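You operate a simulated robot arm through the tools that you are given. There is no shell and no other tool. Be economical: measure what you need, move in short steps, check, and stop when the job is done.

Carry out the task below with a simulated two-armed robot. There is one attempt and no reset: what you move stays moved.

## Task
Shut and latch the window; vase back, radiator to low.
Fine: the handle points down; the vase stands on the sill over the radiator. Set down upright: dotted vase.
Where things are to end (x, y in the base frame): dotted vase within 0.06 m of [0.96, 0.24].

Only the result counts: the job must be done as asked and must still hold three seconds after the hand-in. Knocking over, shifting, dropping, spilling or breaking anything else fails it.

## Robot
Two 7-joint arms with two-finger grippers on one trunk, on a base that drives. Base frame: it is fixed to the floor where the robot stands at the start and does not move with it; the origin is under the middle of the robot, x ahead of it, y to its left, z up. Units: m, rad, N and s.
The left shoulder is at the start at [0.06, 0.123, 1.003], the right one opposite. With the tool pointing down near the work surface each hand reaches from about 0.34 to 0.8 m from the robot's upright axis, wherever it stands, measured 20 degrees to its own side. Places, roughly: opening window [1, 0, 1.7]; sill over the radiator [1, 0.1, 0.8]; white radiator knob [1, -0.2, 0.7]; white window handle [0.8, 0, 1.2]. Payload 1.47 kg a hand.
Tool frame (each hand has its own): the origin (TCP) lies between the finger pads and is the grasp point; the fingertips stand 0.016 m ahead of it; z points along the fingers, y is the line along which they close. The gripper opens to 0.087 m. The gripper's body begins 0.055 m behind the TCP.
Orientation is that of the tool frame in the base frame, as [roll, pitch, yaw] about the fixed x, y, z axes, in that order (R = Rz(yaw) Ry(pitch) Rx(roll)). With the fingers straight down and closing along the base's y, the tool's x points along the base's -x, its y along +y and its z along -z.

## Interface
- The arms move only by the tool arm_command. It takes "left_steps", "right_steps" or both (then of equal length, played together; a hand with none holds still); each is a list of rows, each a list of 3 entries, a list of its own where there are three numbers: the shift along the base's x, y, z in units of 500 mm (1.0 is 500 mm), then the turn, a rotation vector about the base's x, y, z in units of 120 degrees (1.0 is 120 degrees), then the finger opening in m, from 0 to 0.087. In form: [[[tx, ty, tz], [wx, wy, wz], gripper], ...]. A call has 1 to 10 rows; each row is the pose to reach, as a shift and turn from the pose commanded when the call began. A call with a number of a shift or a turn outside -1 to 1 is refused whole. Rows are played at 5 a second. More than 0.05 m and 0.15 rad between two rows, or a gripper value outside its range, and nothing of the call is played. Where a pose cannot be reached the arm comes as near as it can. A force on the tool above 40 N (or 10 N above the force at the start of the call, whichever is more), or a blocked arm, ends the call early, and 0.2 s more pass. Each finger travels about 0.153 m/s and halts on what it meets, pressing with about 28 N; the grip force reading is that of the motor and also rises with nothing between the fingers. The clock runs only during rows and for 0.2 s after the last one: add rows that repeat a pose to give the fingers time. It gives the time, the measured TCP pose, the force on the tool (base axes), the opening and the grip force at its end, in the units of the frame above (readings bear some noise), with the torque about the TCP (base axes, N m) and any sound that the robot's microphone picked up, and new pictures: "show" is both (left out), scene, wrist or none (wrist: the cameras of the hands that moved).
- Cameras (640 x 400 px; columns grow to the right, rows downward): "scene" is now at [0.1049, 0.0045, 1.5996]; the picture's right is [0.04, -1.00, 0.00], its down [-0.35, -0.01, -0.94] and it looks along [0.94, 0.04, -0.35] (base axes); focal length 256 px, centre (320, 200). "left" rides on the left gripper at [0.073, -0.012, -0.09] in its tool frame; the picture's right is [0.16, 0.99, 0.00], its down [-0.72, 0.12, -0.68] and it looks along [-0.67, 0.11, 0.73] (tool axes); focal length 247 px, centre (320, 200). "right" rides on the right gripper at [0.073, 0.012, -0.09] in its tool frame; the picture's right is [-0.16, 0.99, 0.00], its down [-0.72, -0.12, -0.68] and it looks along [-0.67, -0.11, 0.73] (tool axes); focal length 247 px, centre (320, 200).
- raise_lower(by): slides the trunk up (or, below 0, down) by that many m; the arms and the scene camera ride with it, the base frame stays. It gives what a move gives, with no picture.
- drive_base(legs): drives the robot by 1 to 6 legs, each [ahead, left, turn to the left] in m, m and rad, along the robot's own axes; the way and the turn of a leg run together, so that a leg with both is an arc; at most 1.5 m and 3.142 rad a leg. The arms and the cameras ride along, it lands a little off, and it stops where it bumps. It gives what a move gives, and a new picture of the scene camera.
- pan_tilt(pan, tilt): turns the head with the scene camera to pan (to the left, within 2.094 rad either way) and tilt (down, from -0.506 to 1.204), counted from straight ahead of the robot. It gives what a move gives, and a new picture of the scene camera.
- probe_pixels(camera, pixels): for up to 12 pixels [column, row] of the newest picture of that camera ("zoom" is the newest enlarged one), the place [x, y, z] in the base frame of the surface seen there, good to about 0.003 m. No time passes.
- inspect(camera, box): a new picture of the part [left, top, right, bottom] of that camera's present view, enlarged. No time passes.
- job_done(): hands the job in; it is judged then, once.

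Keep the steps short. Do not move on a guess: measure, check each grasp and each placing, and mend mistakes. In all there are 80 turns and 260 pictures (those below and enlarged ones count). Leave the grippers open and the arms clear of the work at the hand-in unless told otherwise, and finish with a single line.

The tools are called after "Call:" as name(argument=value, ...) on one line, values as JSON. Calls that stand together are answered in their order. arm_command: Moves the arms, as the interface text tells. Its arguments: {"type":"object","properties":{"left_steps":{"type":"array","items":{"type":"array"}},"right_steps":{"type":"array","items":{"type":"array"}},"show":{"type":"string","enum":["both","scene","wrist","none"]}},"required":[]} The other tools are called the same way: raise_lower (by) slides the trunk up or down; drive_base (legs) drives the base; pan_tilt (pan, tilt) turns the head that bears the scene camera; probe_pixels (camera, pixels) gives the place of the surface under pixels of a picture; inspect (camera, box) takes an enlarged picture of a part of a camera's view; job_done () hands the job in.

At the start:

```text
t: 0.0
left_eef_pos: [0.4309, 0.1723, 1.4361]
left_ee_rot: [-3.141, 0.0, 3.141]
left_contact_force: [0.3, -0.8, 0.0]
left_moment: [0.03, 0.02, 0.02]
left_gripper_width: 0.0869
left_finger_force: 0.1
right_eef_pos: [0.374, -0.1218, 1.4822]
right_ee_rot: [3.141, -0.001, 3.141]
right_contact_force: [-0.2, 0.3, -0.3]
right_moment: [0.01, -0.03, -0.01]
right_gripper_width: 0.0871
right_finger_force: 0.0
trunk travel left (down, up): [-0.158, 0.072]
robot x, y, heading: [-0.002, -0.001, 0.003]
head pan, tilt: [0.04, 0.358]
```

scene: 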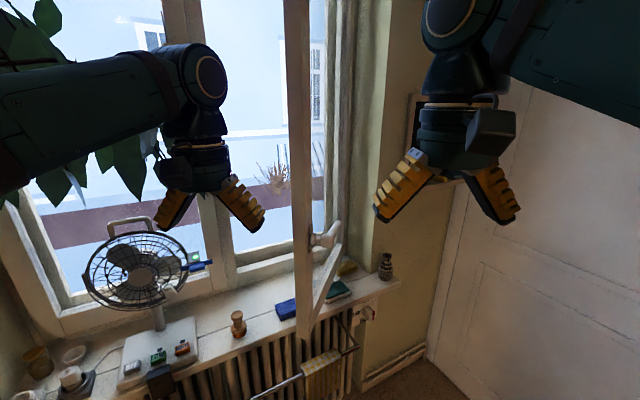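
right: 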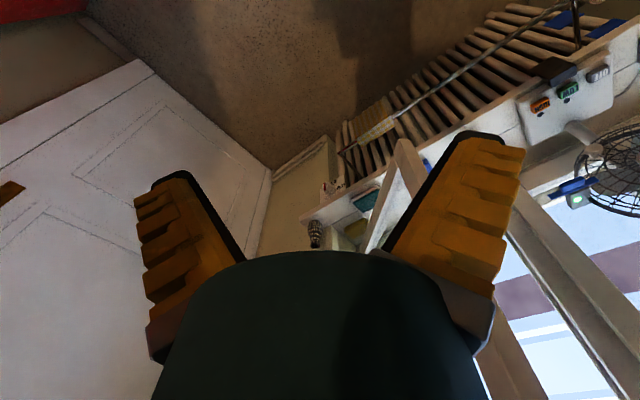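
left: 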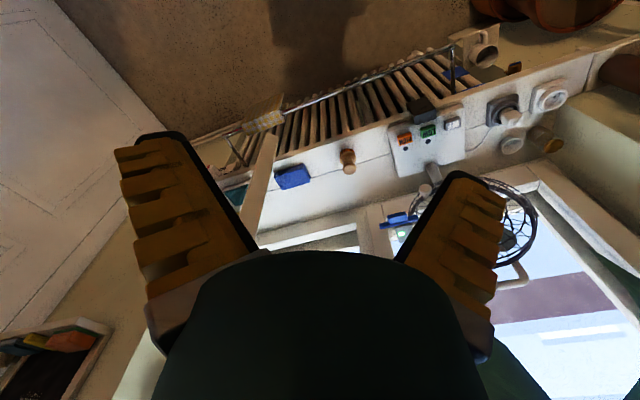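

I see the open window sash in the middle, its handle near (328,237), a sill with several objects, and a radiator. I'll enlarge the sill parts first.

Call:
inspect(camera="scene", box=[220, 210, 420, 400])

Call:
inspect(camera="scene", box=[0, 210, 260, 400])

Call:
pan_tilt(pan=0.0, tilt=0.8)

```text
2.11 times, centred on (320, 305) of scene
```

zoom: 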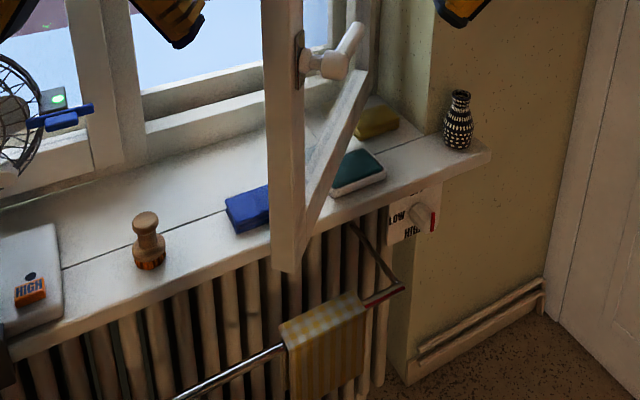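

```text
2.11 times, centred on (130, 305) of scene
```

zoom: 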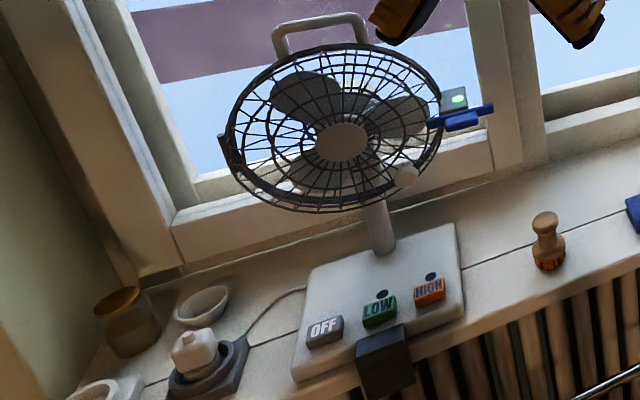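

```text
t: 0.9
left_eef_pos: [0.4311, 0.1736, 1.4372]
left_ee_rot: [-3.141, 0.0, -3.142]
left_contact_force: [-0.1, -1.2, -0.4]
left_moment: [0.0, 0.04, -0.01]
left_gripper_width: 0.0869
left_finger_force: 0.1
right_eef_pos: [0.3747, -0.1216, 1.482]
right_ee_rot: [-3.141, -0.001, -3.142]
right_contact_force: [-0.5, 0.4, 0.0]
right_moment: [0.02, -0.03, -0.03]
right_gripper_width: 0.087
right_finger_force: 0.0
trunk travel left (down, up): [-0.158, 0.072]
robot x, y, heading: [0.0, 0.0003, -0.0]
head pan, tilt: [0.0, 0.799]
```

scene: 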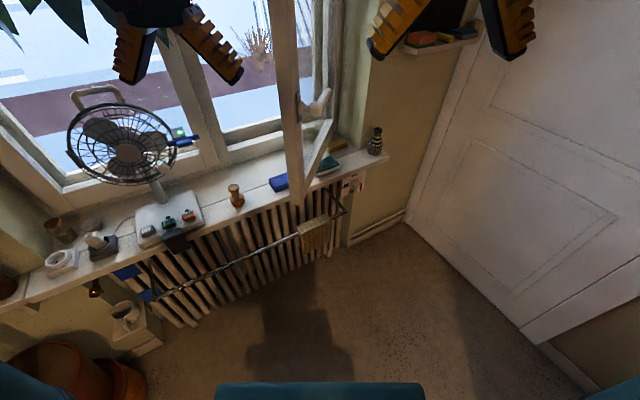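

The vase stands at the sill's right end (375,140). I'll measure the vase, sill, sash, handle and knob.

Call:
probe_pixels(camera="scene", pixels=[[376, 130], [375, 152], [236, 196], [236, 206], [278, 183], [329, 164], [338, 146], [296, 203], [284, 70], [305, 112], [326, 94], [333, 125]])

Call:
probe_pixels(camera="scene", pixels=[[352, 183], [345, 187], [362, 180], [215, 205], [250, 200], [220, 185], [385, 156], [310, 245], [346, 211], [157, 195], [190, 140], [180, 240]])

Call:
inspect(camera="scene", box=[260, 60, 400, 220])

Call:
inspect(camera="scene", box=[40, 80, 260, 260])

```text
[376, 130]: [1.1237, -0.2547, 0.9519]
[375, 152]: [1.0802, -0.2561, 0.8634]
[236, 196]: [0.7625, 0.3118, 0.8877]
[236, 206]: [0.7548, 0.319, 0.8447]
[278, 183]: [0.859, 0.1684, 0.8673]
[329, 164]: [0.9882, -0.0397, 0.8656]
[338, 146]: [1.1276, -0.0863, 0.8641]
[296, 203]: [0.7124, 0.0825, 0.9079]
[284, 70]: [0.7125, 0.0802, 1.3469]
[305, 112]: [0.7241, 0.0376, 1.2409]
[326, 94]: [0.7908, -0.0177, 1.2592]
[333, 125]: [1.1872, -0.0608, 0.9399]
```

```text
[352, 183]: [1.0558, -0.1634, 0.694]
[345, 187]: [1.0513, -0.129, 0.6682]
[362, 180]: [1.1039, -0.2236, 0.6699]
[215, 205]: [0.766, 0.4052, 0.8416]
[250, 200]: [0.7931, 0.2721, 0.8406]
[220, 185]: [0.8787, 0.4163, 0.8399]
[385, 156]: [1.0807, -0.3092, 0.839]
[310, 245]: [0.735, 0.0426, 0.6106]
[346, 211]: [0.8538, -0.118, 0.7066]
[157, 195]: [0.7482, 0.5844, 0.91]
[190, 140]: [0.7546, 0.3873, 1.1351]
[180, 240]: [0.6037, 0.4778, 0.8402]
```

```text
2.50 times, centred on (330, 140) of scene
```

zoom: 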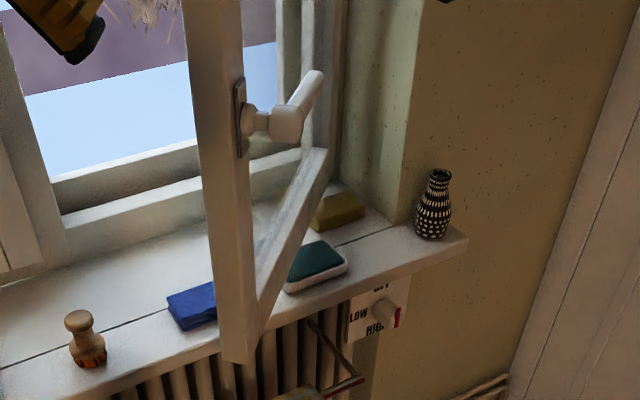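

```text
2.22 times, centred on (150, 170) of scene
```

zoom: 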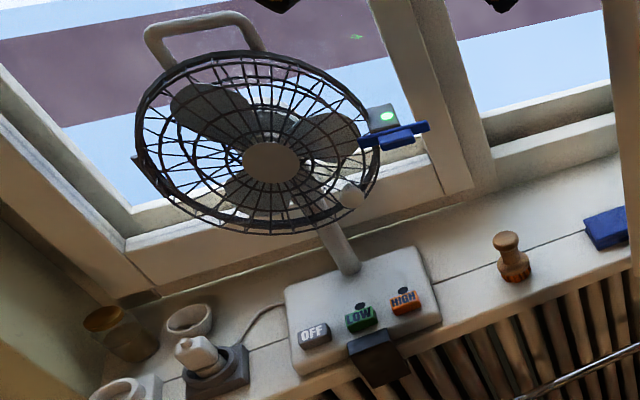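

The wall runs obliquely (normal about 31° to my left) and the sash is about 40° open. Its bottom seems above the sponges, but the vase target is inside the sweep, so the window comes first. I'll measure more before driving.

Call:
probe_pixels(camera="scene", pixels=[[299, 207], [292, 206], [330, 130], [300, 178], [320, 160], [285, 20], [300, 20], [530, 320], [480, 220], [320, 385], [225, 385], [415, 385]])

Call:
probe_pixels(camera="scene", pixels=[[210, 130], [200, 100], [240, 150], [335, 60], [350, 130], [365, 100], [322, 250], [200, 272], [345, 250], [305, 98], [323, 118], [160, 290]])

```text
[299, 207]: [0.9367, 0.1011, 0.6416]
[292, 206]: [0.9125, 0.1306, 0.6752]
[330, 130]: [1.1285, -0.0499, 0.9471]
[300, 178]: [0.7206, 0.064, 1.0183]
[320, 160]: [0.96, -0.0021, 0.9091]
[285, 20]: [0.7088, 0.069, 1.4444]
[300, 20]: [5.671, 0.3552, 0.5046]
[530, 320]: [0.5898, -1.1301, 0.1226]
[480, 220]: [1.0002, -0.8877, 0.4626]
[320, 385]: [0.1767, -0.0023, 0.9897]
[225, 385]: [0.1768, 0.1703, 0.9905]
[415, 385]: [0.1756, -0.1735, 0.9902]
```

```text
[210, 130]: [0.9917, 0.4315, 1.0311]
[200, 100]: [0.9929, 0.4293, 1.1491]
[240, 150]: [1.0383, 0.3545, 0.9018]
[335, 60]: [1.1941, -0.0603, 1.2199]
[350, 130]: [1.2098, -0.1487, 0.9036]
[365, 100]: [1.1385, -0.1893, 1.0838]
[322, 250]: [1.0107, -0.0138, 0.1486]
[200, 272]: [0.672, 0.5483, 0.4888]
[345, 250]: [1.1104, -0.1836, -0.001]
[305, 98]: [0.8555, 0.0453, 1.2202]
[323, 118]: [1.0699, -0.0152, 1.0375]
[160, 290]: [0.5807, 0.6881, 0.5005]
```

The sash bottom is at about z 0.90, clear of the sponges (0.867). I'll drive to face the window squarely, standing back from it for now.

Call:
drive_base(legs=[[0.0, -0.385, 0], [0.234, 0, 0], [0, 0, 0.547]])

```text
t: 7.7
left_eef_pos: [0.5093, -0.0067, 1.4357]
left_ee_rot: [3.141, 0.001, -2.59]
left_contact_force: [-0.8, 0.4, 0.0]
left_moment: [0.0, -0.03, -0.04]
left_gripper_width: 0.0869
left_finger_force: 0.1
right_eef_pos: [0.6144, -0.2868, 1.4829]
right_ee_rot: [3.141, 0.0, -2.589]
right_contact_force: [-0.2, 0.4, -0.9]
right_moment: [-0.02, -0.01, 0.02]
right_gripper_width: 0.087
right_finger_force: 0.0
trunk travel left (down, up): [-0.158, 0.072]
robot x, y, heading: [0.2325, -0.3805, 0.553]
head pan, tilt: [0.0, 0.799]
```

scene: 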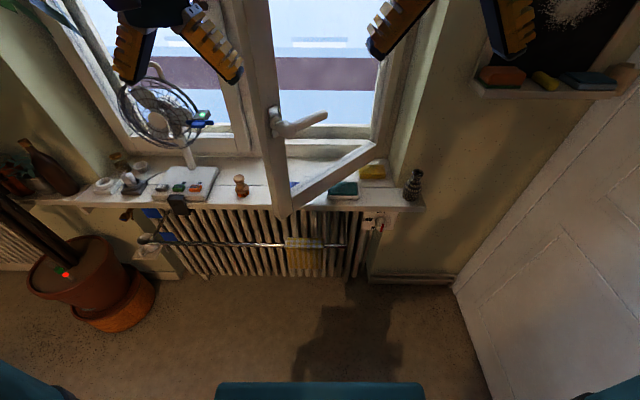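

Squared up with the wall now. I'll enlarge the handle and knob, and measure them.

Call:
inspect(camera="scene", box=[340, 160, 440, 250])

Call:
inspect(camera="scene", box=[240, 80, 400, 220])

Call:
probe_pixels(camera="scene", pixels=[[275, 127], [283, 128], [290, 130], [300, 125], [312, 120], [324, 115], [285, 180], [286, 212], [330, 178], [370, 150], [260, 60], [340, 165]])

```text
4.44 times, centred on (390, 205) of scene
```

zoom: 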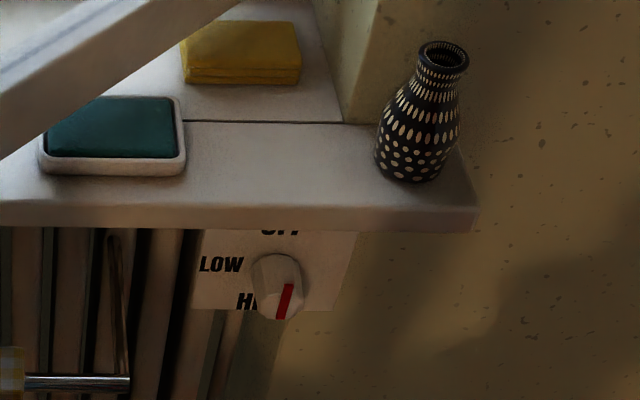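

```text
2.86 times, centred on (320, 150) of scene
```

zoom: 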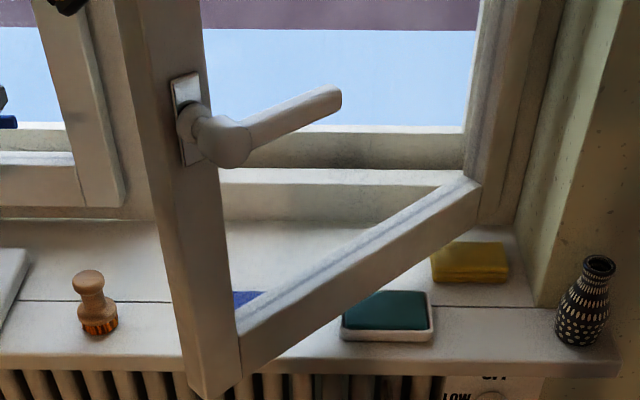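

```text
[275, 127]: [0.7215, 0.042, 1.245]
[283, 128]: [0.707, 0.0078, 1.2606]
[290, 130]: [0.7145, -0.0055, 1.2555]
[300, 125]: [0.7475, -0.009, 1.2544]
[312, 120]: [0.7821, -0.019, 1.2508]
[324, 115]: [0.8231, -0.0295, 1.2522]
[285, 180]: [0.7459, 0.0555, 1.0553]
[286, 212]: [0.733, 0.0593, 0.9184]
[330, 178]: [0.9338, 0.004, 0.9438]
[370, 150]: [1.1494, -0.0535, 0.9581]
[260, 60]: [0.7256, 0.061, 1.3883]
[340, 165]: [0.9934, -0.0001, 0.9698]
```

The knob's red mark points at HIGH and LOW lies to its left. The window handle lever is horizontal, with its pivot near (0.715, 0.01, 1.25). I'll bring the left hand to point forward at z≈1.10, fist closed, to the right of the sash edge and ready to push.

Call:
arm_command(left_steps=[[[0.021, -0.015, -0.067], [0.0368, -0.0596, 0], 0.0], [[0.042, -0.03, -0.134], [0.0736, -0.1192, 0], 0.0], [[0.063, -0.045, -0.201], [0.1104, -0.1788, 0], 0.0], [[0.084, -0.06, -0.268], [0.1472, -0.2384, 0], 0.0], [[0.105, -0.076, -0.336], [0.184, -0.298, 0], 0.0], [[0.126, -0.091, -0.403], [0.2208, -0.3576, 0], 0.0], [[0.147, -0.106, -0.47], [0.2576, -0.4172, 0], 0.0], [[0.168, -0.121, -0.537], [0.2944, -0.4768, 0], 0.0], [[0.189, -0.137, -0.604], [0.3312, -0.5364, 0], 0.0], [[0.211, -0.152, -0.672], [0.368, -0.596, 0], 0.0]], show="scene")

```text
t: 9.8
left_eef_pos: [0.6246, -0.0828, 1.0979]
left_ee_rot: [3.135, 1.468, -2.597]
left_contact_force: [0.7, -0.5, -0.3]
left_moment: [-0.01, 0.0, -0.01]
left_gripper_width: 0.0001
left_finger_force: 27.8
left hand out of reach, approached as far as the arm can: row 8, 9, 10
right_eef_pos: [0.6165, -0.2854, 1.4821]
right_ee_rot: [3.141, 0.0, -2.59]
right_contact_force: [0.2, 0.1, 0.3]
right_moment: [0.0, 0.01, 0.02]
right_gripper_width: 0.0871
right_finger_force: 0.0
trunk travel left (down, up): [-0.158, 0.072]
robot x, y, heading: [0.2398, -0.3792, 0.549]
head pan, tilt: [0.0, 0.799]
```

scene: 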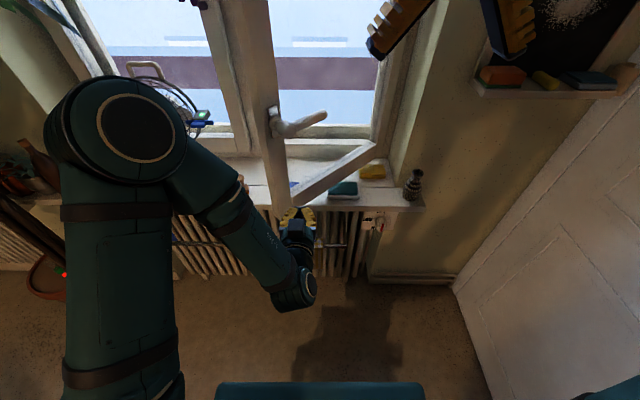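

The left hand points forward and clears the sash by about 0.2 m. I'll drive ahead 0.15 m to get reach.

Call:
drive_base(legs=[[0.15, 0, 0]])

```text
t: 11.2
left_eef_pos: [0.7494, -0.0039, 1.0993]
left_ee_rot: [3.12, 1.467, -2.605]
left_contact_force: [0.8, 0.1, -0.6]
left_moment: [0.03, -0.02, -0.02]
left_gripper_width: 0.0
left_finger_force: 28.0
right_eef_pos: [0.7415, -0.2075, 1.4819]
right_ee_rot: [3.14, -0.003, -2.588]
right_contact_force: [-0.2, -0.1, -0.5]
right_moment: [-0.01, 0.01, -0.01]
right_gripper_width: 0.0869
right_finger_force: 0.0
trunk travel left (down, up): [-0.158, 0.072]
robot x, y, heading: [0.3569, -0.3007, 0.553]
head pan, tilt: [0.0, 0.799]
```

scene: 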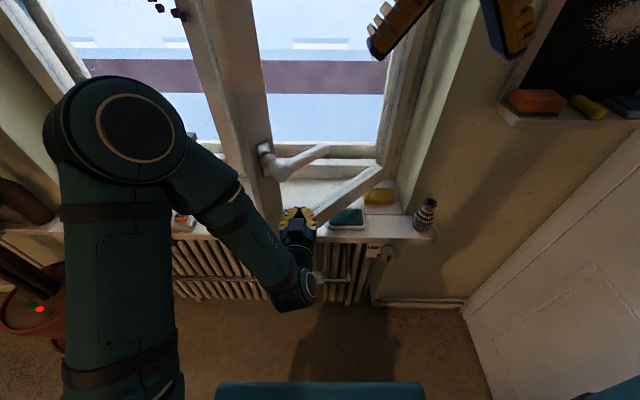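

Fingertips are about 4 cm from the sash face. I'll push along an arc around the hinge (about 1.19, -0.065), starting with the first 15°.

Call:
arm_command(left_steps=[[[-0.01, 0.04, 0], [0, 0, 0], 0.0], [[-0.016, 0.08, 0], [0, 0, 0], 0.0], [[-0.006, 0.125, 0], [0, 0, 0], 0.0], [[0.008, 0.169, 0], [0, 0, 0], 0.0], [[0.022, 0.205, 0], [0, 0, 0], 0.0], [[0.038, 0.241, 0], [0, 0, 0], 0.0], [[0.056, 0.276, 0], [0, 0, 0], 0.0], [[0.074, 0.311, 0], [0, 0, 0], 0.0]], show="scene")

```text
t: 13.0
left_eef_pos: [0.8113, 0.1048, 1.1053]
left_ee_rot: [3.081, 1.463, -2.609]
left_contact_force: [-0.3, 0.0, -0.6]
left_moment: [-0.01, -0.02, -0.02]
left_gripper_width: 0.0
left_finger_force: 28.2
left hand out of reach, approached as far as the arm can: row 1, 2, 3, 4, 5, 6, 7, 8
right_eef_pos: [0.7404, -0.2072, 1.4809]
right_ee_rot: [-3.141, -0.002, -2.589]
right_contact_force: [0.6, 0.6, -0.9]
right_moment: [-0.02, 0.02, 0.03]
right_gripper_width: 0.087
right_finger_force: 0.1
trunk travel left (down, up): [-0.158, 0.072]
robot x, y, heading: [0.3618, -0.3023, 0.558]
head pan, tilt: [0.0, 0.799]
```

scene: 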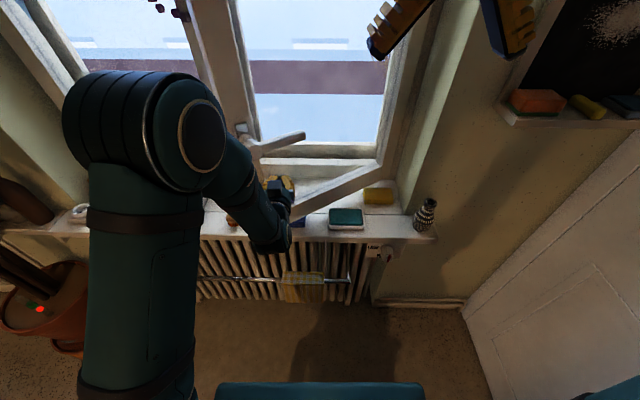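

The sash swung about 12° with almost no force, but the arm is at a joint limit going left. I'll push by driving ahead-left with the hand held still.

Call:
drive_base(legs=[[0.07, 0.06, 0]])

```text
t: 14.5
left_eef_pos: [0.8465, 0.1837, 1.1067]
left_ee_rot: [3.116, 1.467, -2.6]
left_contact_force: [6.5, -5.2, -5.6]
left_moment: [-0.2, -0.22, -0.09]
left_gripper_width: 0.0
left_finger_force: 28.4
right_eef_pos: [0.7704, -0.1201, 1.4816]
right_ee_rot: [3.141, 0.0, -2.589]
right_contact_force: [0.0, 0.6, 1.0]
right_moment: [-0.02, 0.01, -0.02]
right_gripper_width: 0.0868
right_finger_force: 0.1
trunk travel left (down, up): [-0.158, 0.072]
robot x, y, heading: [0.39, -0.213, 0.554]
head pan, tilt: [0.0, 0.799]
stopped in leg 1: the force on the tool passed its limit at 40 N (the readings are from after the stop); the commanded pose is now the measured one
```

scene: 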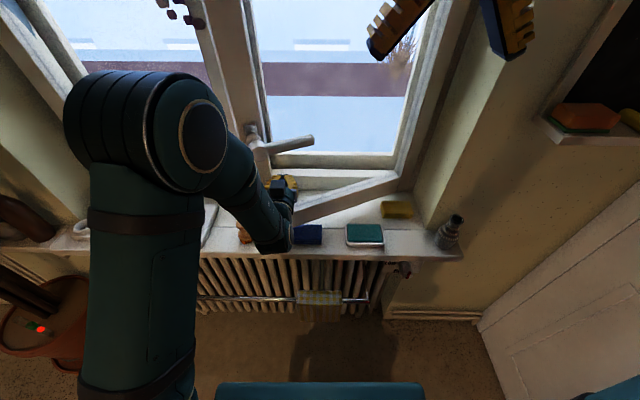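

The force limit tripped during the drive. I'll look closely before going on.

Call:
inspect(camera="scene", box=[190, 100, 390, 260])

Call:
inspect(camera="left", box=[0, 0, 640, 400])

Call:
probe_pixels(camera="scene", pixels=[[300, 212], [350, 190], [390, 176], [245, 80], [250, 125], [260, 150], [313, 138], [270, 150]])

```text
2.50 times, centred on (290, 180) of scene
```

zoom: 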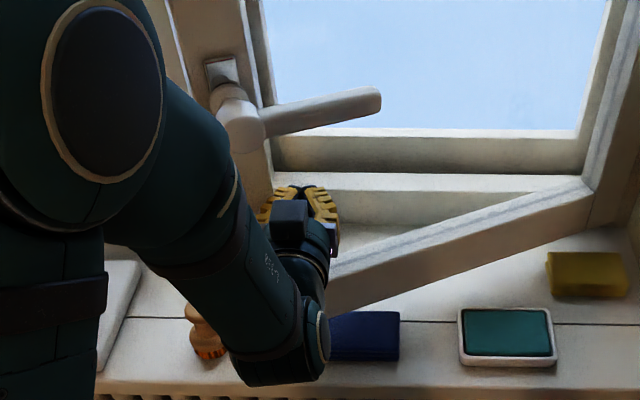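

```text
1.00 times, centred on (320, 200) of left (not enlarged: the box is as wide or as high as the picture)
```

zoom: 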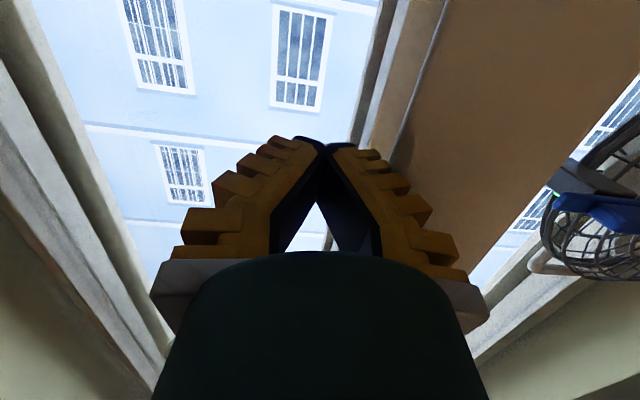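

```text
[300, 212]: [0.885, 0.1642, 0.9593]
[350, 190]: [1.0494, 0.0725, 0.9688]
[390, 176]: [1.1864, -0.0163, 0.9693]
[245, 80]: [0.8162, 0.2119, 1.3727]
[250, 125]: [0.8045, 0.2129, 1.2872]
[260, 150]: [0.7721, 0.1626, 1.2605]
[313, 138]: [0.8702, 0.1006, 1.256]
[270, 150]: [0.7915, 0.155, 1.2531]
```

Call:
probe_pixels(camera="scene", pixels=[[246, 162], [252, 165], [258, 180], [262, 200], [240, 145], [278, 184], [256, 146]])

```text
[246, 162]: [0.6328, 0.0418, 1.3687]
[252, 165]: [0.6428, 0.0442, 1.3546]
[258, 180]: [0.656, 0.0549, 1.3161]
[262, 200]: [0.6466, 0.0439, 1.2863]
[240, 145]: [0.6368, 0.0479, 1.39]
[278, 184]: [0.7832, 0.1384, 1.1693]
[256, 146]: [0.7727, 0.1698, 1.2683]
```

The forearm is clear of the handle; it was the fist meeting the sash at driving speed. I'll continue with gentle forward arm steps.

Call:
arm_command(left_steps=[[[0.031, 0.026, 0], [0, 0, 0], 0.0], [[0.062, 0.052, 0], [0, 0, 0], 0.0], [[0.093, 0.078, 0], [0, 0, 0], 0.0], [[0.124, 0.104, 0], [0, 0, 0], 0.0], [[0.155, 0.13, 0], [0, 0, 0], 0.0]], show="scene")

```text
t: 15.7
left_eef_pos: [0.9315, 0.2357, 1.1096]
left_ee_rot: [3.096, 1.466, -2.597]
left_contact_force: [-0.7, 1.2, -0.5]
left_moment: [0.03, 0.0, 0.03]
left_gripper_width: 0.0004
left_finger_force: 28.4
left hand out of reach, approached as far as the arm can: row 1, 2, 3, 4, 5
right_eef_pos: [0.7708, -0.1211, 1.4821]
right_ee_rot: [3.141, -0.001, -2.59]
right_contact_force: [0.4, 0.7, -0.1]
right_moment: [-0.04, 0.01, 0.03]
right_gripper_width: 0.0872
right_finger_force: 0.0
trunk travel left (down, up): [-0.158, 0.072]
robot x, y, heading: [0.3891, -0.2162, 0.551]
head pan, tilt: [0.0, 0.799]
```

scene: 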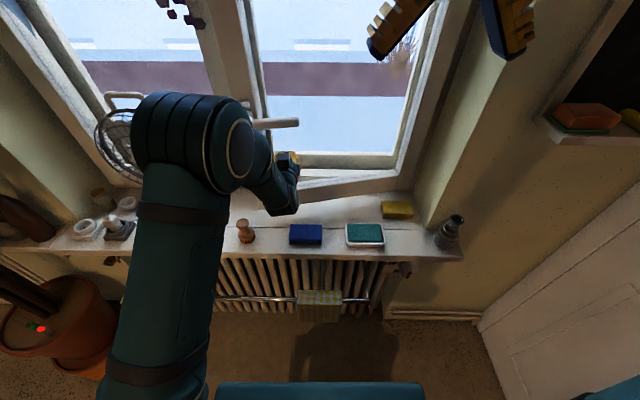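

The sash is nearly shut. I'll keep pushing forward.

Call:
arm_command(left_steps=[[[0.034, 0.021, 0], [0, 0, 0], 0.0], [[0.068, 0.042, 0], [0, 0, 0], 0.0], [[0.102, 0.063, 0], [0, 0, 0], 0.0], [[0.136, 0.084, 0], [0, 0, 0], 0.0], [[0.17, 0.105, 0], [0, 0, 0], 0.0]], show="scene")

```text
t: 16.9
left_eef_pos: [1.0172, 0.2883, 1.1109]
left_ee_rot: [3.101, 1.47, -2.597]
left_contact_force: [-0.7, 0.0, -0.3]
left_moment: [-0.01, -0.01, -0.01]
left_gripper_width: 0.0
left_finger_force: 27.9
left hand out of reach, approached as far as the arm can: row 1, 2, 3, 4
right_eef_pos: [0.7703, -0.1196, 1.4817]
right_ee_rot: [3.141, -0.001, -2.591]
right_contact_force: [1.1, 0.5, -0.6]
right_moment: [-0.02, -0.01, -0.03]
right_gripper_width: 0.087
right_finger_force: 0.0
trunk travel left (down, up): [-0.158, 0.072]
robot x, y, heading: [0.3883, -0.2151, 0.545]
head pan, tilt: [0.0, 0.799]
```

scene: 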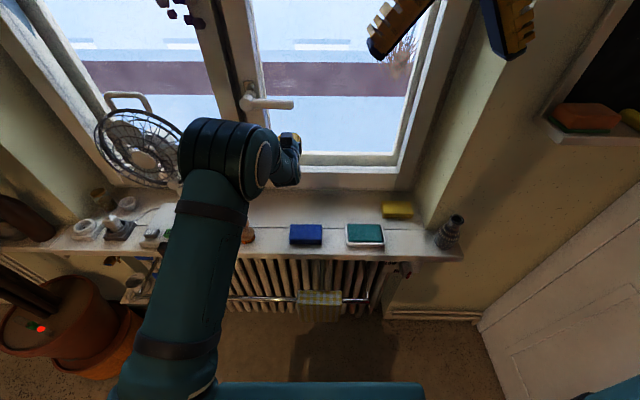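

Call:
probe_pixels(camera="scene", pixels=[[245, 60], [241, 130], [235, 70], [330, 172], [395, 172], [250, 102], [262, 104], [275, 104], [290, 103], [225, 60], [247, 112]])

Call:
inspect(camera="scene", box=[200, 50, 360, 200])

```text
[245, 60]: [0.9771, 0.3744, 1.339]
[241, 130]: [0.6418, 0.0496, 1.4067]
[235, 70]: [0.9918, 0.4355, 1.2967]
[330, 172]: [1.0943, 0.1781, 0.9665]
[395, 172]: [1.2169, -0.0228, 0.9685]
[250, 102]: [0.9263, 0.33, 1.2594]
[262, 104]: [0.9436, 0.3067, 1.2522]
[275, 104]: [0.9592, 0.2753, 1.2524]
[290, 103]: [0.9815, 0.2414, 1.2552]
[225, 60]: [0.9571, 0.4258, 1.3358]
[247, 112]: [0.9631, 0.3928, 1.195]
```

```text
2.67 times, centred on (280, 125) of scene
```

zoom: 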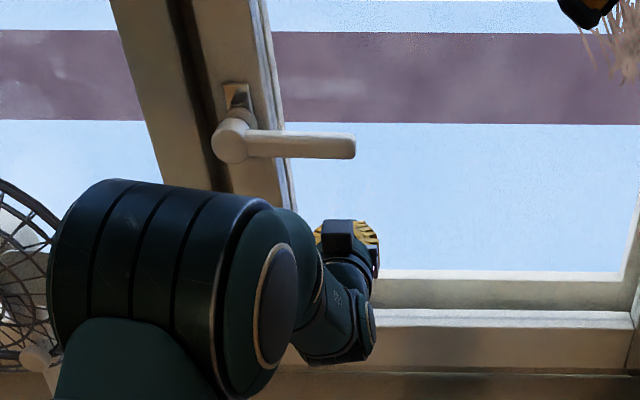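

The sash direction matches the wall (121°), but there's no resisting force yet. I'll push a bit more until I feel the stop.

Call:
arm_command(left_steps=[[[0.017, 0.0105, 0], [0, 0, 0], 0.0], [[0.034, 0.021, 0], [0, 0, 0], 0.0], [[0.051, 0.0315, 0], [0, 0, 0], 0.0], [[0.068, 0.042, 0], [0, 0, 0], 0.0], [[0.068, 0.042, 0], [0, 0, 0], 0.0]], show="scene")

```text
t: 17.5
left_eef_pos: [1.0266, 0.2936, 1.1126]
left_ee_rot: [3.105, 1.466, -2.595]
left_contact_force: [-32.1, -17.4, 9.7]
left_moment: [0.19, -0.48, -0.42]
left_gripper_width: 0.006
left_finger_force: 28.0
right_eef_pos: [0.7625, -0.1241, 1.4853]
right_ee_rot: [3.141, 0.003, -2.588]
right_contact_force: [-0.4, 0.2, -0.1]
right_moment: [-0.02, -0.01, 0.0]
right_gripper_width: 0.087
right_finger_force: 0.0
trunk travel left (down, up): [-0.158, 0.072]
robot x, y, heading: [0.3859, -0.2168, 0.554]
head pan, tilt: [0.0, 0.799]
stopped in row 3 (left hand): the force on the tool passed its limit at 56 N (the readings are from after the stop); the commanded pose is now the measured one
```

scene: 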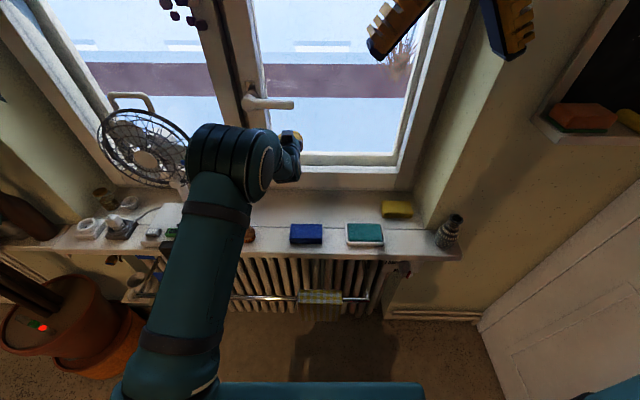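

The sash is firmly against its stop. I'll withdraw the left hand straight back and check that the sash stays shut.

Call:
arm_command(left_steps=[[[-0.034, -0.021, 0], [0, 0, 0], 0.0], [[-0.102, -0.063, 0], [0, 0, 0], 0.0], [[-0.17, -0.105, 0], [0, 0, 0], 0.0], [[-0.238, -0.147, 0], [0, 0, 0], 0.0], [[-0.306, -0.189, 0], [0, 0, 0], 0.0], [[-0.34, -0.21, 0], [0, 0, 0], 0.0]], show="scene")

```text
t: 18.9
left_eef_pos: [0.8582, 0.1906, 1.1056]
left_ee_rot: [3.097, 1.461, -2.603]
left_contact_force: [-0.2, 0.8, 0.3]
left_moment: [0.0, 0.05, 0.0]
left_gripper_width: 0.0
left_finger_force: 27.8
left hand out of reach, approached as far as the arm can: row 2
right_eef_pos: [0.7687, -0.1212, 1.4815]
right_ee_rot: [-3.14, 0.0, -2.589]
right_contact_force: [-0.2, -0.1, -0.4]
right_moment: [0.02, -0.02, -0.01]
right_gripper_width: 0.087
right_finger_force: 0.1
trunk travel left (down, up): [-0.158, 0.072]
robot x, y, heading: [0.3853, -0.21, 0.552]
head pan, tilt: [0.0, 0.799]
```

scene: 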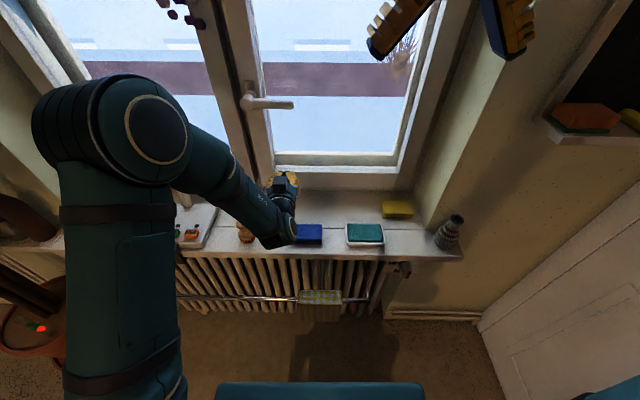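

The sash stays shut. I'll measure the handle precisely.

Call:
inspect(camera="scene", box=[220, 70, 320, 132])

Call:
probe_pixels(camera="scene", pixels=[[245, 98], [247, 104], [248, 108], [262, 101], [262, 107], [280, 101], [280, 107], [292, 104], [246, 88], [250, 60], [225, 60], [265, 160]])

```text
6.40 times, centred on (270, 101) of scene
```

zoom: 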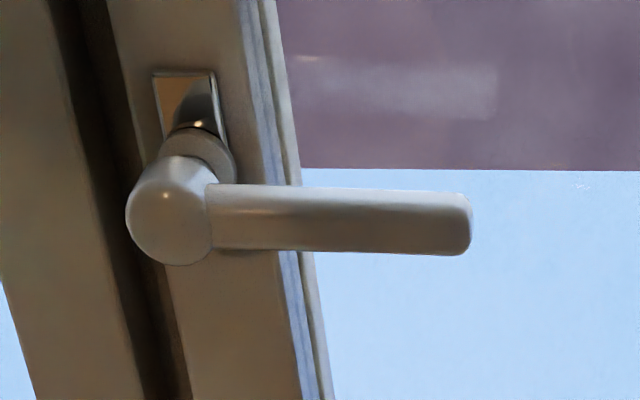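

```text
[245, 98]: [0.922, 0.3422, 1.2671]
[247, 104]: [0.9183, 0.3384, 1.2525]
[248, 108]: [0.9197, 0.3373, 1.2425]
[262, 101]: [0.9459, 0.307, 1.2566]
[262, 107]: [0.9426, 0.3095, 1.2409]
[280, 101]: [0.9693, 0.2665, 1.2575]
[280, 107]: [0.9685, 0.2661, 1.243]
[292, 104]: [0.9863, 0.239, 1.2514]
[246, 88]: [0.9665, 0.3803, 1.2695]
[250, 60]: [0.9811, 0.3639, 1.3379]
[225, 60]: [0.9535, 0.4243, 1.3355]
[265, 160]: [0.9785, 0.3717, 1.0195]
```

The pivot is at about (0.918, 0.340, 1.250) and the lever is 0.12 m long, pointing right. I'll raise the left fist above lever height, still back from it, then shift the base left.

Call:
arm_command(left_steps=[[[0, 0, 0.08], [0, 0, 0], 0.0], [[0, 0, 0.16], [0, 0, 0], 0.0], [[0, 0, 0.24], [0, 0, 0], 0.0], [[0, 0, 0.32], [0, 0, 0], 0.0], [[0, 0, 0.4], [0, 0, 0], 0.0]], show="none")

Call:
drive_base(legs=[[0, 0.09, 0]])

```text
t: 20.1
left_eef_pos: [0.8602, 0.1918, 1.3079]
left_ee_rot: [3.101, 1.459, -2.598]
left_contact_force: [0.1, -0.3, 0.0]
left_moment: [-0.01, 0.02, 0.04]
left_gripper_width: 0.0
left_finger_force: 28.3
right_eef_pos: [0.7678, -0.1203, 1.482]
right_ee_rot: [3.14, 0.0, -2.59]
right_contact_force: [-0.6, -0.7, 0.9]
right_moment: [0.03, 0.0, 0.0]
right_gripper_width: 0.0872
right_finger_force: 0.0
trunk travel left (down, up): [-0.158, 0.072]
robot x, y, heading: [0.3843, -0.2168, 0.556]
head pan, tilt: [0.0, 0.799]
```

```text
t: 21.6
left_eef_pos: [0.816, 0.2666, 1.3047]
left_ee_rot: [3.105, 1.461, -2.596]
left_contact_force: [-1.1, -0.5, 0.2]
left_moment: [0.0, -0.03, 0.02]
left_gripper_width: 0.0
left_finger_force: 28.3
right_eef_pos: [0.7232, -0.0452, 1.4825]
right_ee_rot: [-3.141, 0.001, -2.591]
right_contact_force: [-0.3, 0.5, -0.1]
right_moment: [0.0, -0.04, -0.01]
right_gripper_width: 0.0867
right_finger_force: 0.1
trunk travel left (down, up): [-0.158, 0.072]
robot x, y, heading: [0.3413, -0.1383, 0.548]
head pan, tilt: [0.0, 0.799]
```

scene: 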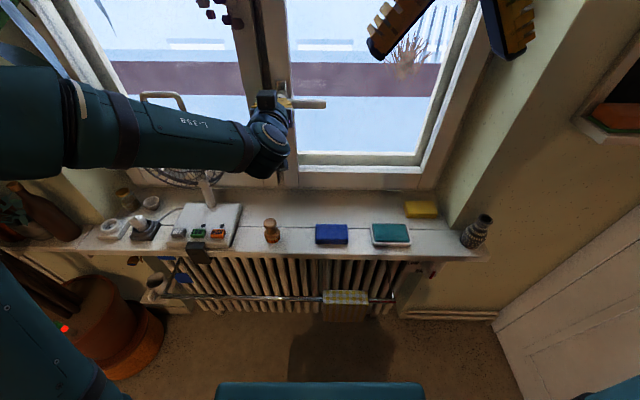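

Call:
probe_pixels(camera="scene", pixels=[[200, 150], [120, 130], [165, 97], [185, 178], [270, 150], [267, 100], [320, 104], [290, 88]])

```text
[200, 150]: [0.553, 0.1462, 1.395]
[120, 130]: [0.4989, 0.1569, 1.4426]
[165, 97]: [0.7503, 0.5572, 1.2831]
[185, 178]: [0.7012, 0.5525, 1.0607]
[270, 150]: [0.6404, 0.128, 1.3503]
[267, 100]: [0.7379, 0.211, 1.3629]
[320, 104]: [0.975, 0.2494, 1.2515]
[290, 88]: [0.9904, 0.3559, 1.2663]
```

The arm is clear of the fan (top at 1.28). I'll move the fist to just above the lever's outer part.

Call:
arm_command(left_steps=[[[0.044, -0.071, 0], [0, 0, 0], 0.0], [[0.088, -0.142, 0], [0, 0, 0], 0.0], [[0.146, -0.107, 0], [0, 0, 0], 0.0], [[0.204, -0.071, 0], [0, 0, 0], 0.0], [[0.262, -0.035, 0], [0, 0, 0], 0.0], [[0.319, 0.0, 0], [0, 0, 0], 0.0]])

```text
t: 23.0
left_eef_pos: [0.9769, 0.2661, 1.3056]
left_ee_rot: [3.098, 1.461, -2.601]
left_contact_force: [1.1, -0.4, -0.3]
left_moment: [0.05, -0.01, -0.01]
left_gripper_width: 0.0002
left_finger_force: 27.9
right_eef_pos: [0.7244, -0.0458, 1.4821]
right_ee_rot: [3.141, -0.003, -2.59]
right_contact_force: [0.7, 0.4, 0.3]
right_moment: [0.03, 0.02, -0.01]
right_gripper_width: 0.0871
right_finger_force: 0.1
trunk travel left (down, up): [-0.158, 0.072]
robot x, y, heading: [0.3412, -0.1393, 0.547]
head pan, tilt: [0.0, 0.799]
```

scene: 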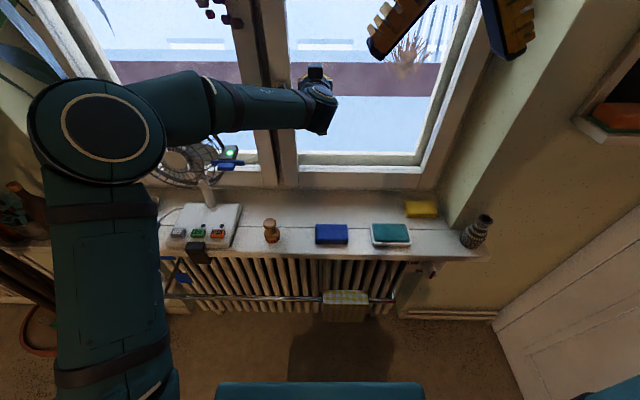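
left: 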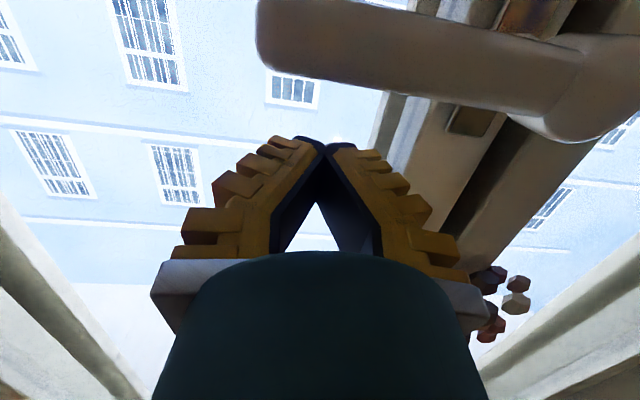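

The fist is above the lever (seen at the top of the wrist view). Next is a downward push along an arc, first to about 45°.

Call:
arm_command(left_steps=[[[0, 0, -0.03], [0, 0, 0], 0.0], [[0, 0, -0.056], [0, 0, 0], 0.0], [[0, 0, -0.082], [0, 0, 0], 0.0], [[0, 0, -0.107], [0, 0, 0], 0.0], [[-0.001, 0.002, -0.131], [0, 0, 0], 0.0], [[-0.002, 0.003, -0.156], [0, 0, 0], 0.0], [[-0.006, 0.01, -0.179], [0, 0, 0], 0.0], [[-0.0116, 0.0187, -0.201], [0, 0, 0], 0.0]])

```text
t: 24.8
left_eef_pos: [0.9696, 0.2757, 1.2048]
left_ee_rot: [3.108, 1.459, -2.593]
left_contact_force: [-1.0, -0.4, -0.2]
left_moment: [-0.01, -0.01, -0.02]
left_gripper_width: 0.0
left_finger_force: 28.3
right_eef_pos: [0.7232, -0.0464, 1.4822]
right_ee_rot: [-3.141, 0.001, -2.589]
right_contact_force: [-0.2, 0.1, 0.4]
right_moment: [0.03, -0.03, 0.04]
right_gripper_width: 0.0873
right_finger_force: 0.1
trunk travel left (down, up): [-0.158, 0.072]
robot x, y, heading: [0.3399, -0.1424, 0.547]
head pan, tilt: [0.0, 0.799]
```

scene: 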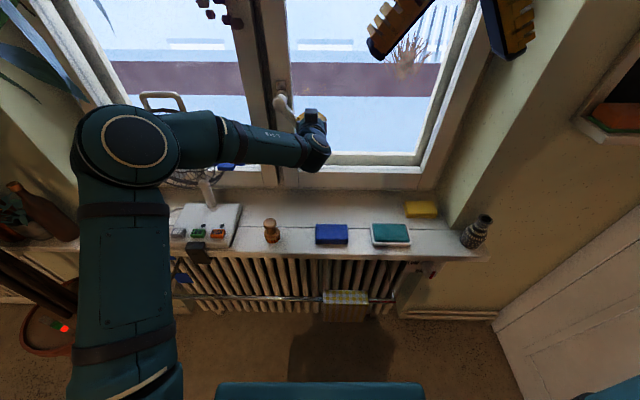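
left: 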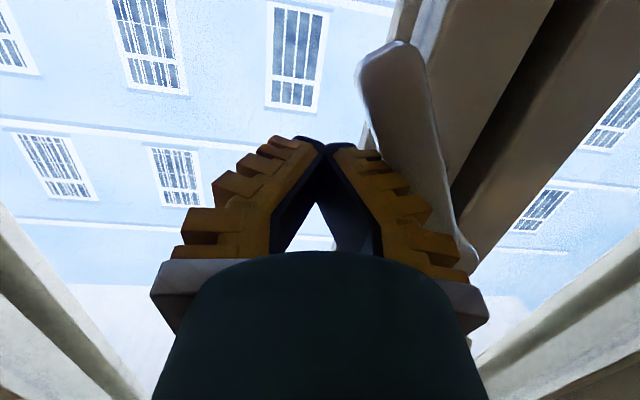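

The lever is turning freely. I'll continue the arc to fully down.

Call:
arm_command(left_steps=[[[-0.008, 0.013, -0.022], [0, 0, 0], 0.0], [[-0.016, 0.026, -0.04], [0, 0, 0], 0.0], [[-0.026, 0.042, -0.056], [0, 0, 0], 0.0], [[-0.036, 0.058, -0.07], [0, 0, 0], 0.0], [[-0.05, 0.082, -0.081], [0, 0, 0], 0.0], [[-0.065, 0.106, -0.09], [0, 0, 0], 0.0], [[-0.074, 0.12, -0.092], [0, 0, 0], 0.0], [[-0.084, 0.136, -0.092], [0, 0, 0], 0.0]])

```text
t: 26.3
left_eef_pos: [0.9429, 0.3128, 1.1662]
left_ee_rot: [3.134, 1.468, -2.603]
left_contact_force: [11.6, -14.0, 1.7]
left_moment: [0.09, 0.07, -0.03]
left_gripper_width: 0.0
left_finger_force: 27.2
right_eef_pos: [0.725, -0.0483, 1.4823]
right_ee_rot: [-3.14, -0.003, -2.595]
right_contact_force: [-1.1, 0.0, 0.0]
right_moment: [-0.04, -0.03, 0.01]
right_gripper_width: 0.0871
right_finger_force: 0.0
trunk travel left (down, up): [-0.158, 0.072]
robot x, y, heading: [0.3428, -0.1409, 0.548]
head pan, tilt: [0.0, 0.799]
stopped in row 7 (left hand): the force on the tool passed its limit at 44 N (the readings are from after the stop); the commanded pose is now the measured one
```

scene: 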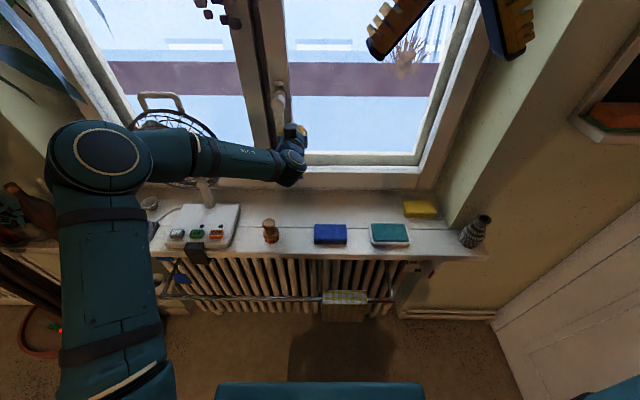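
left: 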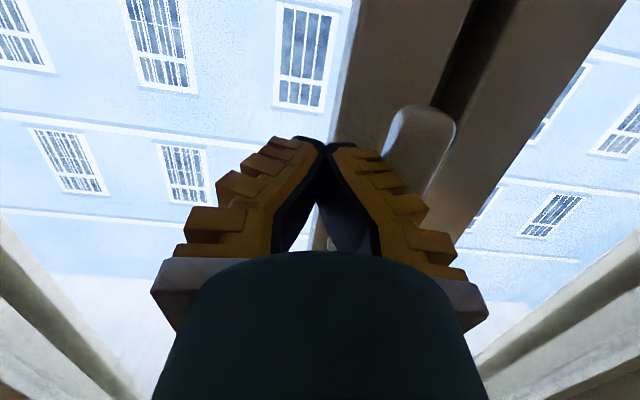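

The lever looks fully down, against its end stop. I'll move the hand a little right and then straight back to check it.

Call:
arm_command(left_steps=[[[0.02, -0.034, 0], [0, 0, 0], 0.0], [[-0.048, -0.076, 0], [0, 0, 0], 0.0], [[-0.116, -0.118, 0], [0, 0, 0], 0.0], [[-0.184, -0.16, 0], [0, 0, 0], 0.0], [[-0.252, -0.202, 0], [0, 0, 0], 0.0], [[-0.32, -0.244, 0], [0, 0, 0], 0.0]], show="scene")

Call:
inspect(camera="scene", box=[230, 60, 350, 200])

```text
t: 27.7
left_eef_pos: [0.7816, 0.1972, 1.1644]
left_ee_rot: [3.115, 1.469, -2.607]
left_contact_force: [0.9, 0.3, 0.4]
left_moment: [0.01, 0.01, -0.02]
left_gripper_width: 0.0
left_finger_force: 27.8
right_eef_pos: [0.7245, -0.0479, 1.4809]
right_ee_rot: [-3.141, 0.0, -2.594]
right_contact_force: [0.5, -0.1, 1.1]
right_moment: [0.0, -0.03, -0.02]
right_gripper_width: 0.087
right_finger_force: 0.0
trunk travel left (down, up): [-0.158, 0.072]
robot x, y, heading: [0.3391, -0.1398, 0.55]
head pan, tilt: [0.0, 0.799]
```

scene: 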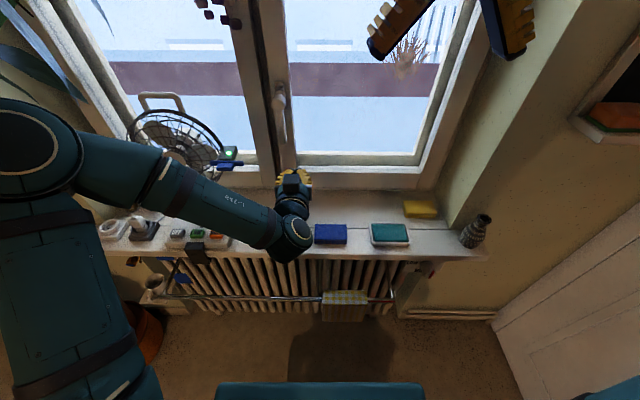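

```text
2.86 times, centred on (290, 130) of scene
```

zoom: 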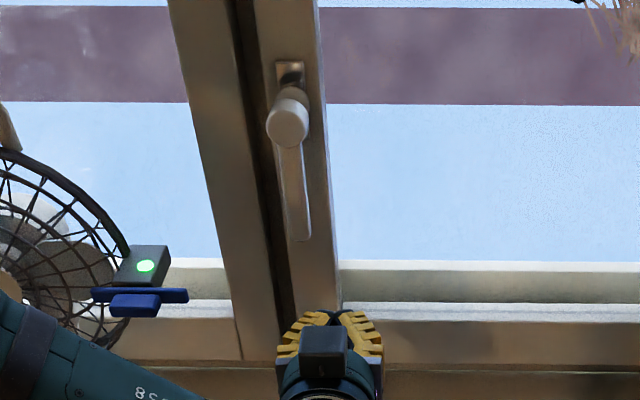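

Call:
probe_pixels(camera="scene", pixels=[[278, 103], [280, 115], [281, 130], [282, 140]])

```text
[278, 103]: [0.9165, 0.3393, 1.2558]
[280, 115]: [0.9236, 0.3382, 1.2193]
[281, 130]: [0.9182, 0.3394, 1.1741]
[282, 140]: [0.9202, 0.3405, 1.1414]
```

The window is shut and the handle hangs straight down. I'll lift the left hand out of the way, then drive right and forward to face the vase.

Call:
arm_command(left_steps=[[[-0.02, -0.014, 0.08], [0, 0, 0], 0.0], [[-0.045, -0.028, 0.16], [0, 0, 0], 0.0], [[-0.068, -0.042, 0.25], [0, 0, 0], 0.03], [[-0.09, -0.056, 0.33], [0, 0, 0], 0.06], [[-0.113, -0.07, 0.42], [0, 0, 0], 0.08], [[-0.136, -0.084, 0.5], [0, 0, 0], 0.08]], show="none")

Call:
drive_base(legs=[[0, -0.27, 0]])

```text
t: 29.1
left_eef_pos: [0.7127, 0.1542, 1.4166]
left_ee_rot: [3.124, 1.466, -2.598]
left_contact_force: [-0.2, 1.0, 0.3]
left_moment: [-0.02, 0.02, 0.04]
left_gripper_width: 0.0816
left_finger_force: 1.1
right_eef_pos: [0.7241, -0.0493, 1.4826]
right_ee_rot: [3.141, 0.001, -2.593]
right_contact_force: [0.5, 0.0, -0.4]
right_moment: [-0.02, -0.01, -0.03]
right_gripper_width: 0.087
right_finger_force: 0.0
trunk travel left (down, up): [-0.158, 0.072]
robot x, y, heading: [0.3427, -0.1382, 0.546]
head pan, tilt: [0.0, 0.799]
```

```text
t: 32.0
left_eef_pos: [0.8534, -0.074, 1.4153]
left_ee_rot: [3.117, 1.469, -2.611]
left_contact_force: [0.3, 0.4, 0.2]
left_moment: [0.01, -0.03, 0.03]
left_gripper_width: 0.0817
left_finger_force: 1.3
right_eef_pos: [0.8635, -0.2774, 1.4818]
right_ee_rot: [3.141, -0.001, -2.598]
right_contact_force: [0.3, -0.3, -0.3]
right_moment: [-0.01, 0.02, -0.02]
right_gripper_width: 0.087
right_finger_force: 0.1
trunk travel left (down, up): [-0.158, 0.072]
robot x, y, heading: [0.4788, -0.3683, 0.539]
head pan, tilt: [0.0, 0.799]
```

scene: 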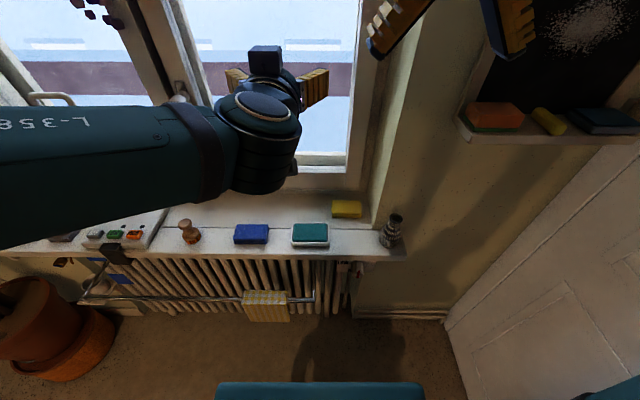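

Call:
inspect(camera="scene", box=[340, 190, 440, 260])

Call:
probe_pixels(camera="scene", pixels=[[470, 130], [560, 148], [495, 115], [396, 218], [393, 222], [390, 232], [389, 243], [378, 234], [401, 236], [400, 150], [350, 270], [357, 270]])

```text
5.71 times, centred on (390, 225) of scene
```

zoom: 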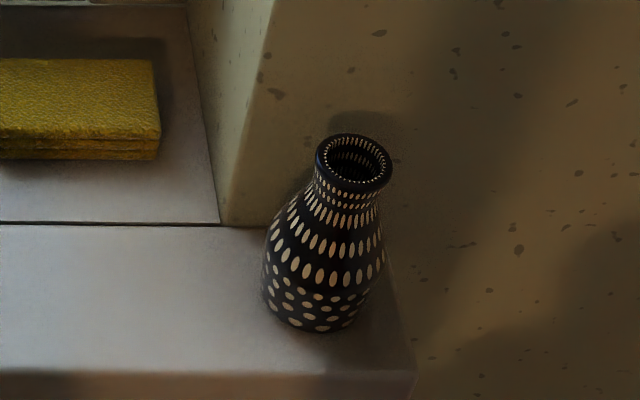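

```text
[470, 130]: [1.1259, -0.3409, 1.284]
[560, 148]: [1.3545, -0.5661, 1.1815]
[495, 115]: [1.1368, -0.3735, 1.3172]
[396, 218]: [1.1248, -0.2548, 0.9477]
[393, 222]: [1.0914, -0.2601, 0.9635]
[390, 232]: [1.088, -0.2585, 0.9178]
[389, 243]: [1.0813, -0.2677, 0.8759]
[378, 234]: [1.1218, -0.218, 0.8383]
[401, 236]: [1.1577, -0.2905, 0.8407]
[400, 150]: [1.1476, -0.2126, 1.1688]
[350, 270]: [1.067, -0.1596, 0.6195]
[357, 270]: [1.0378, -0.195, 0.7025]
```

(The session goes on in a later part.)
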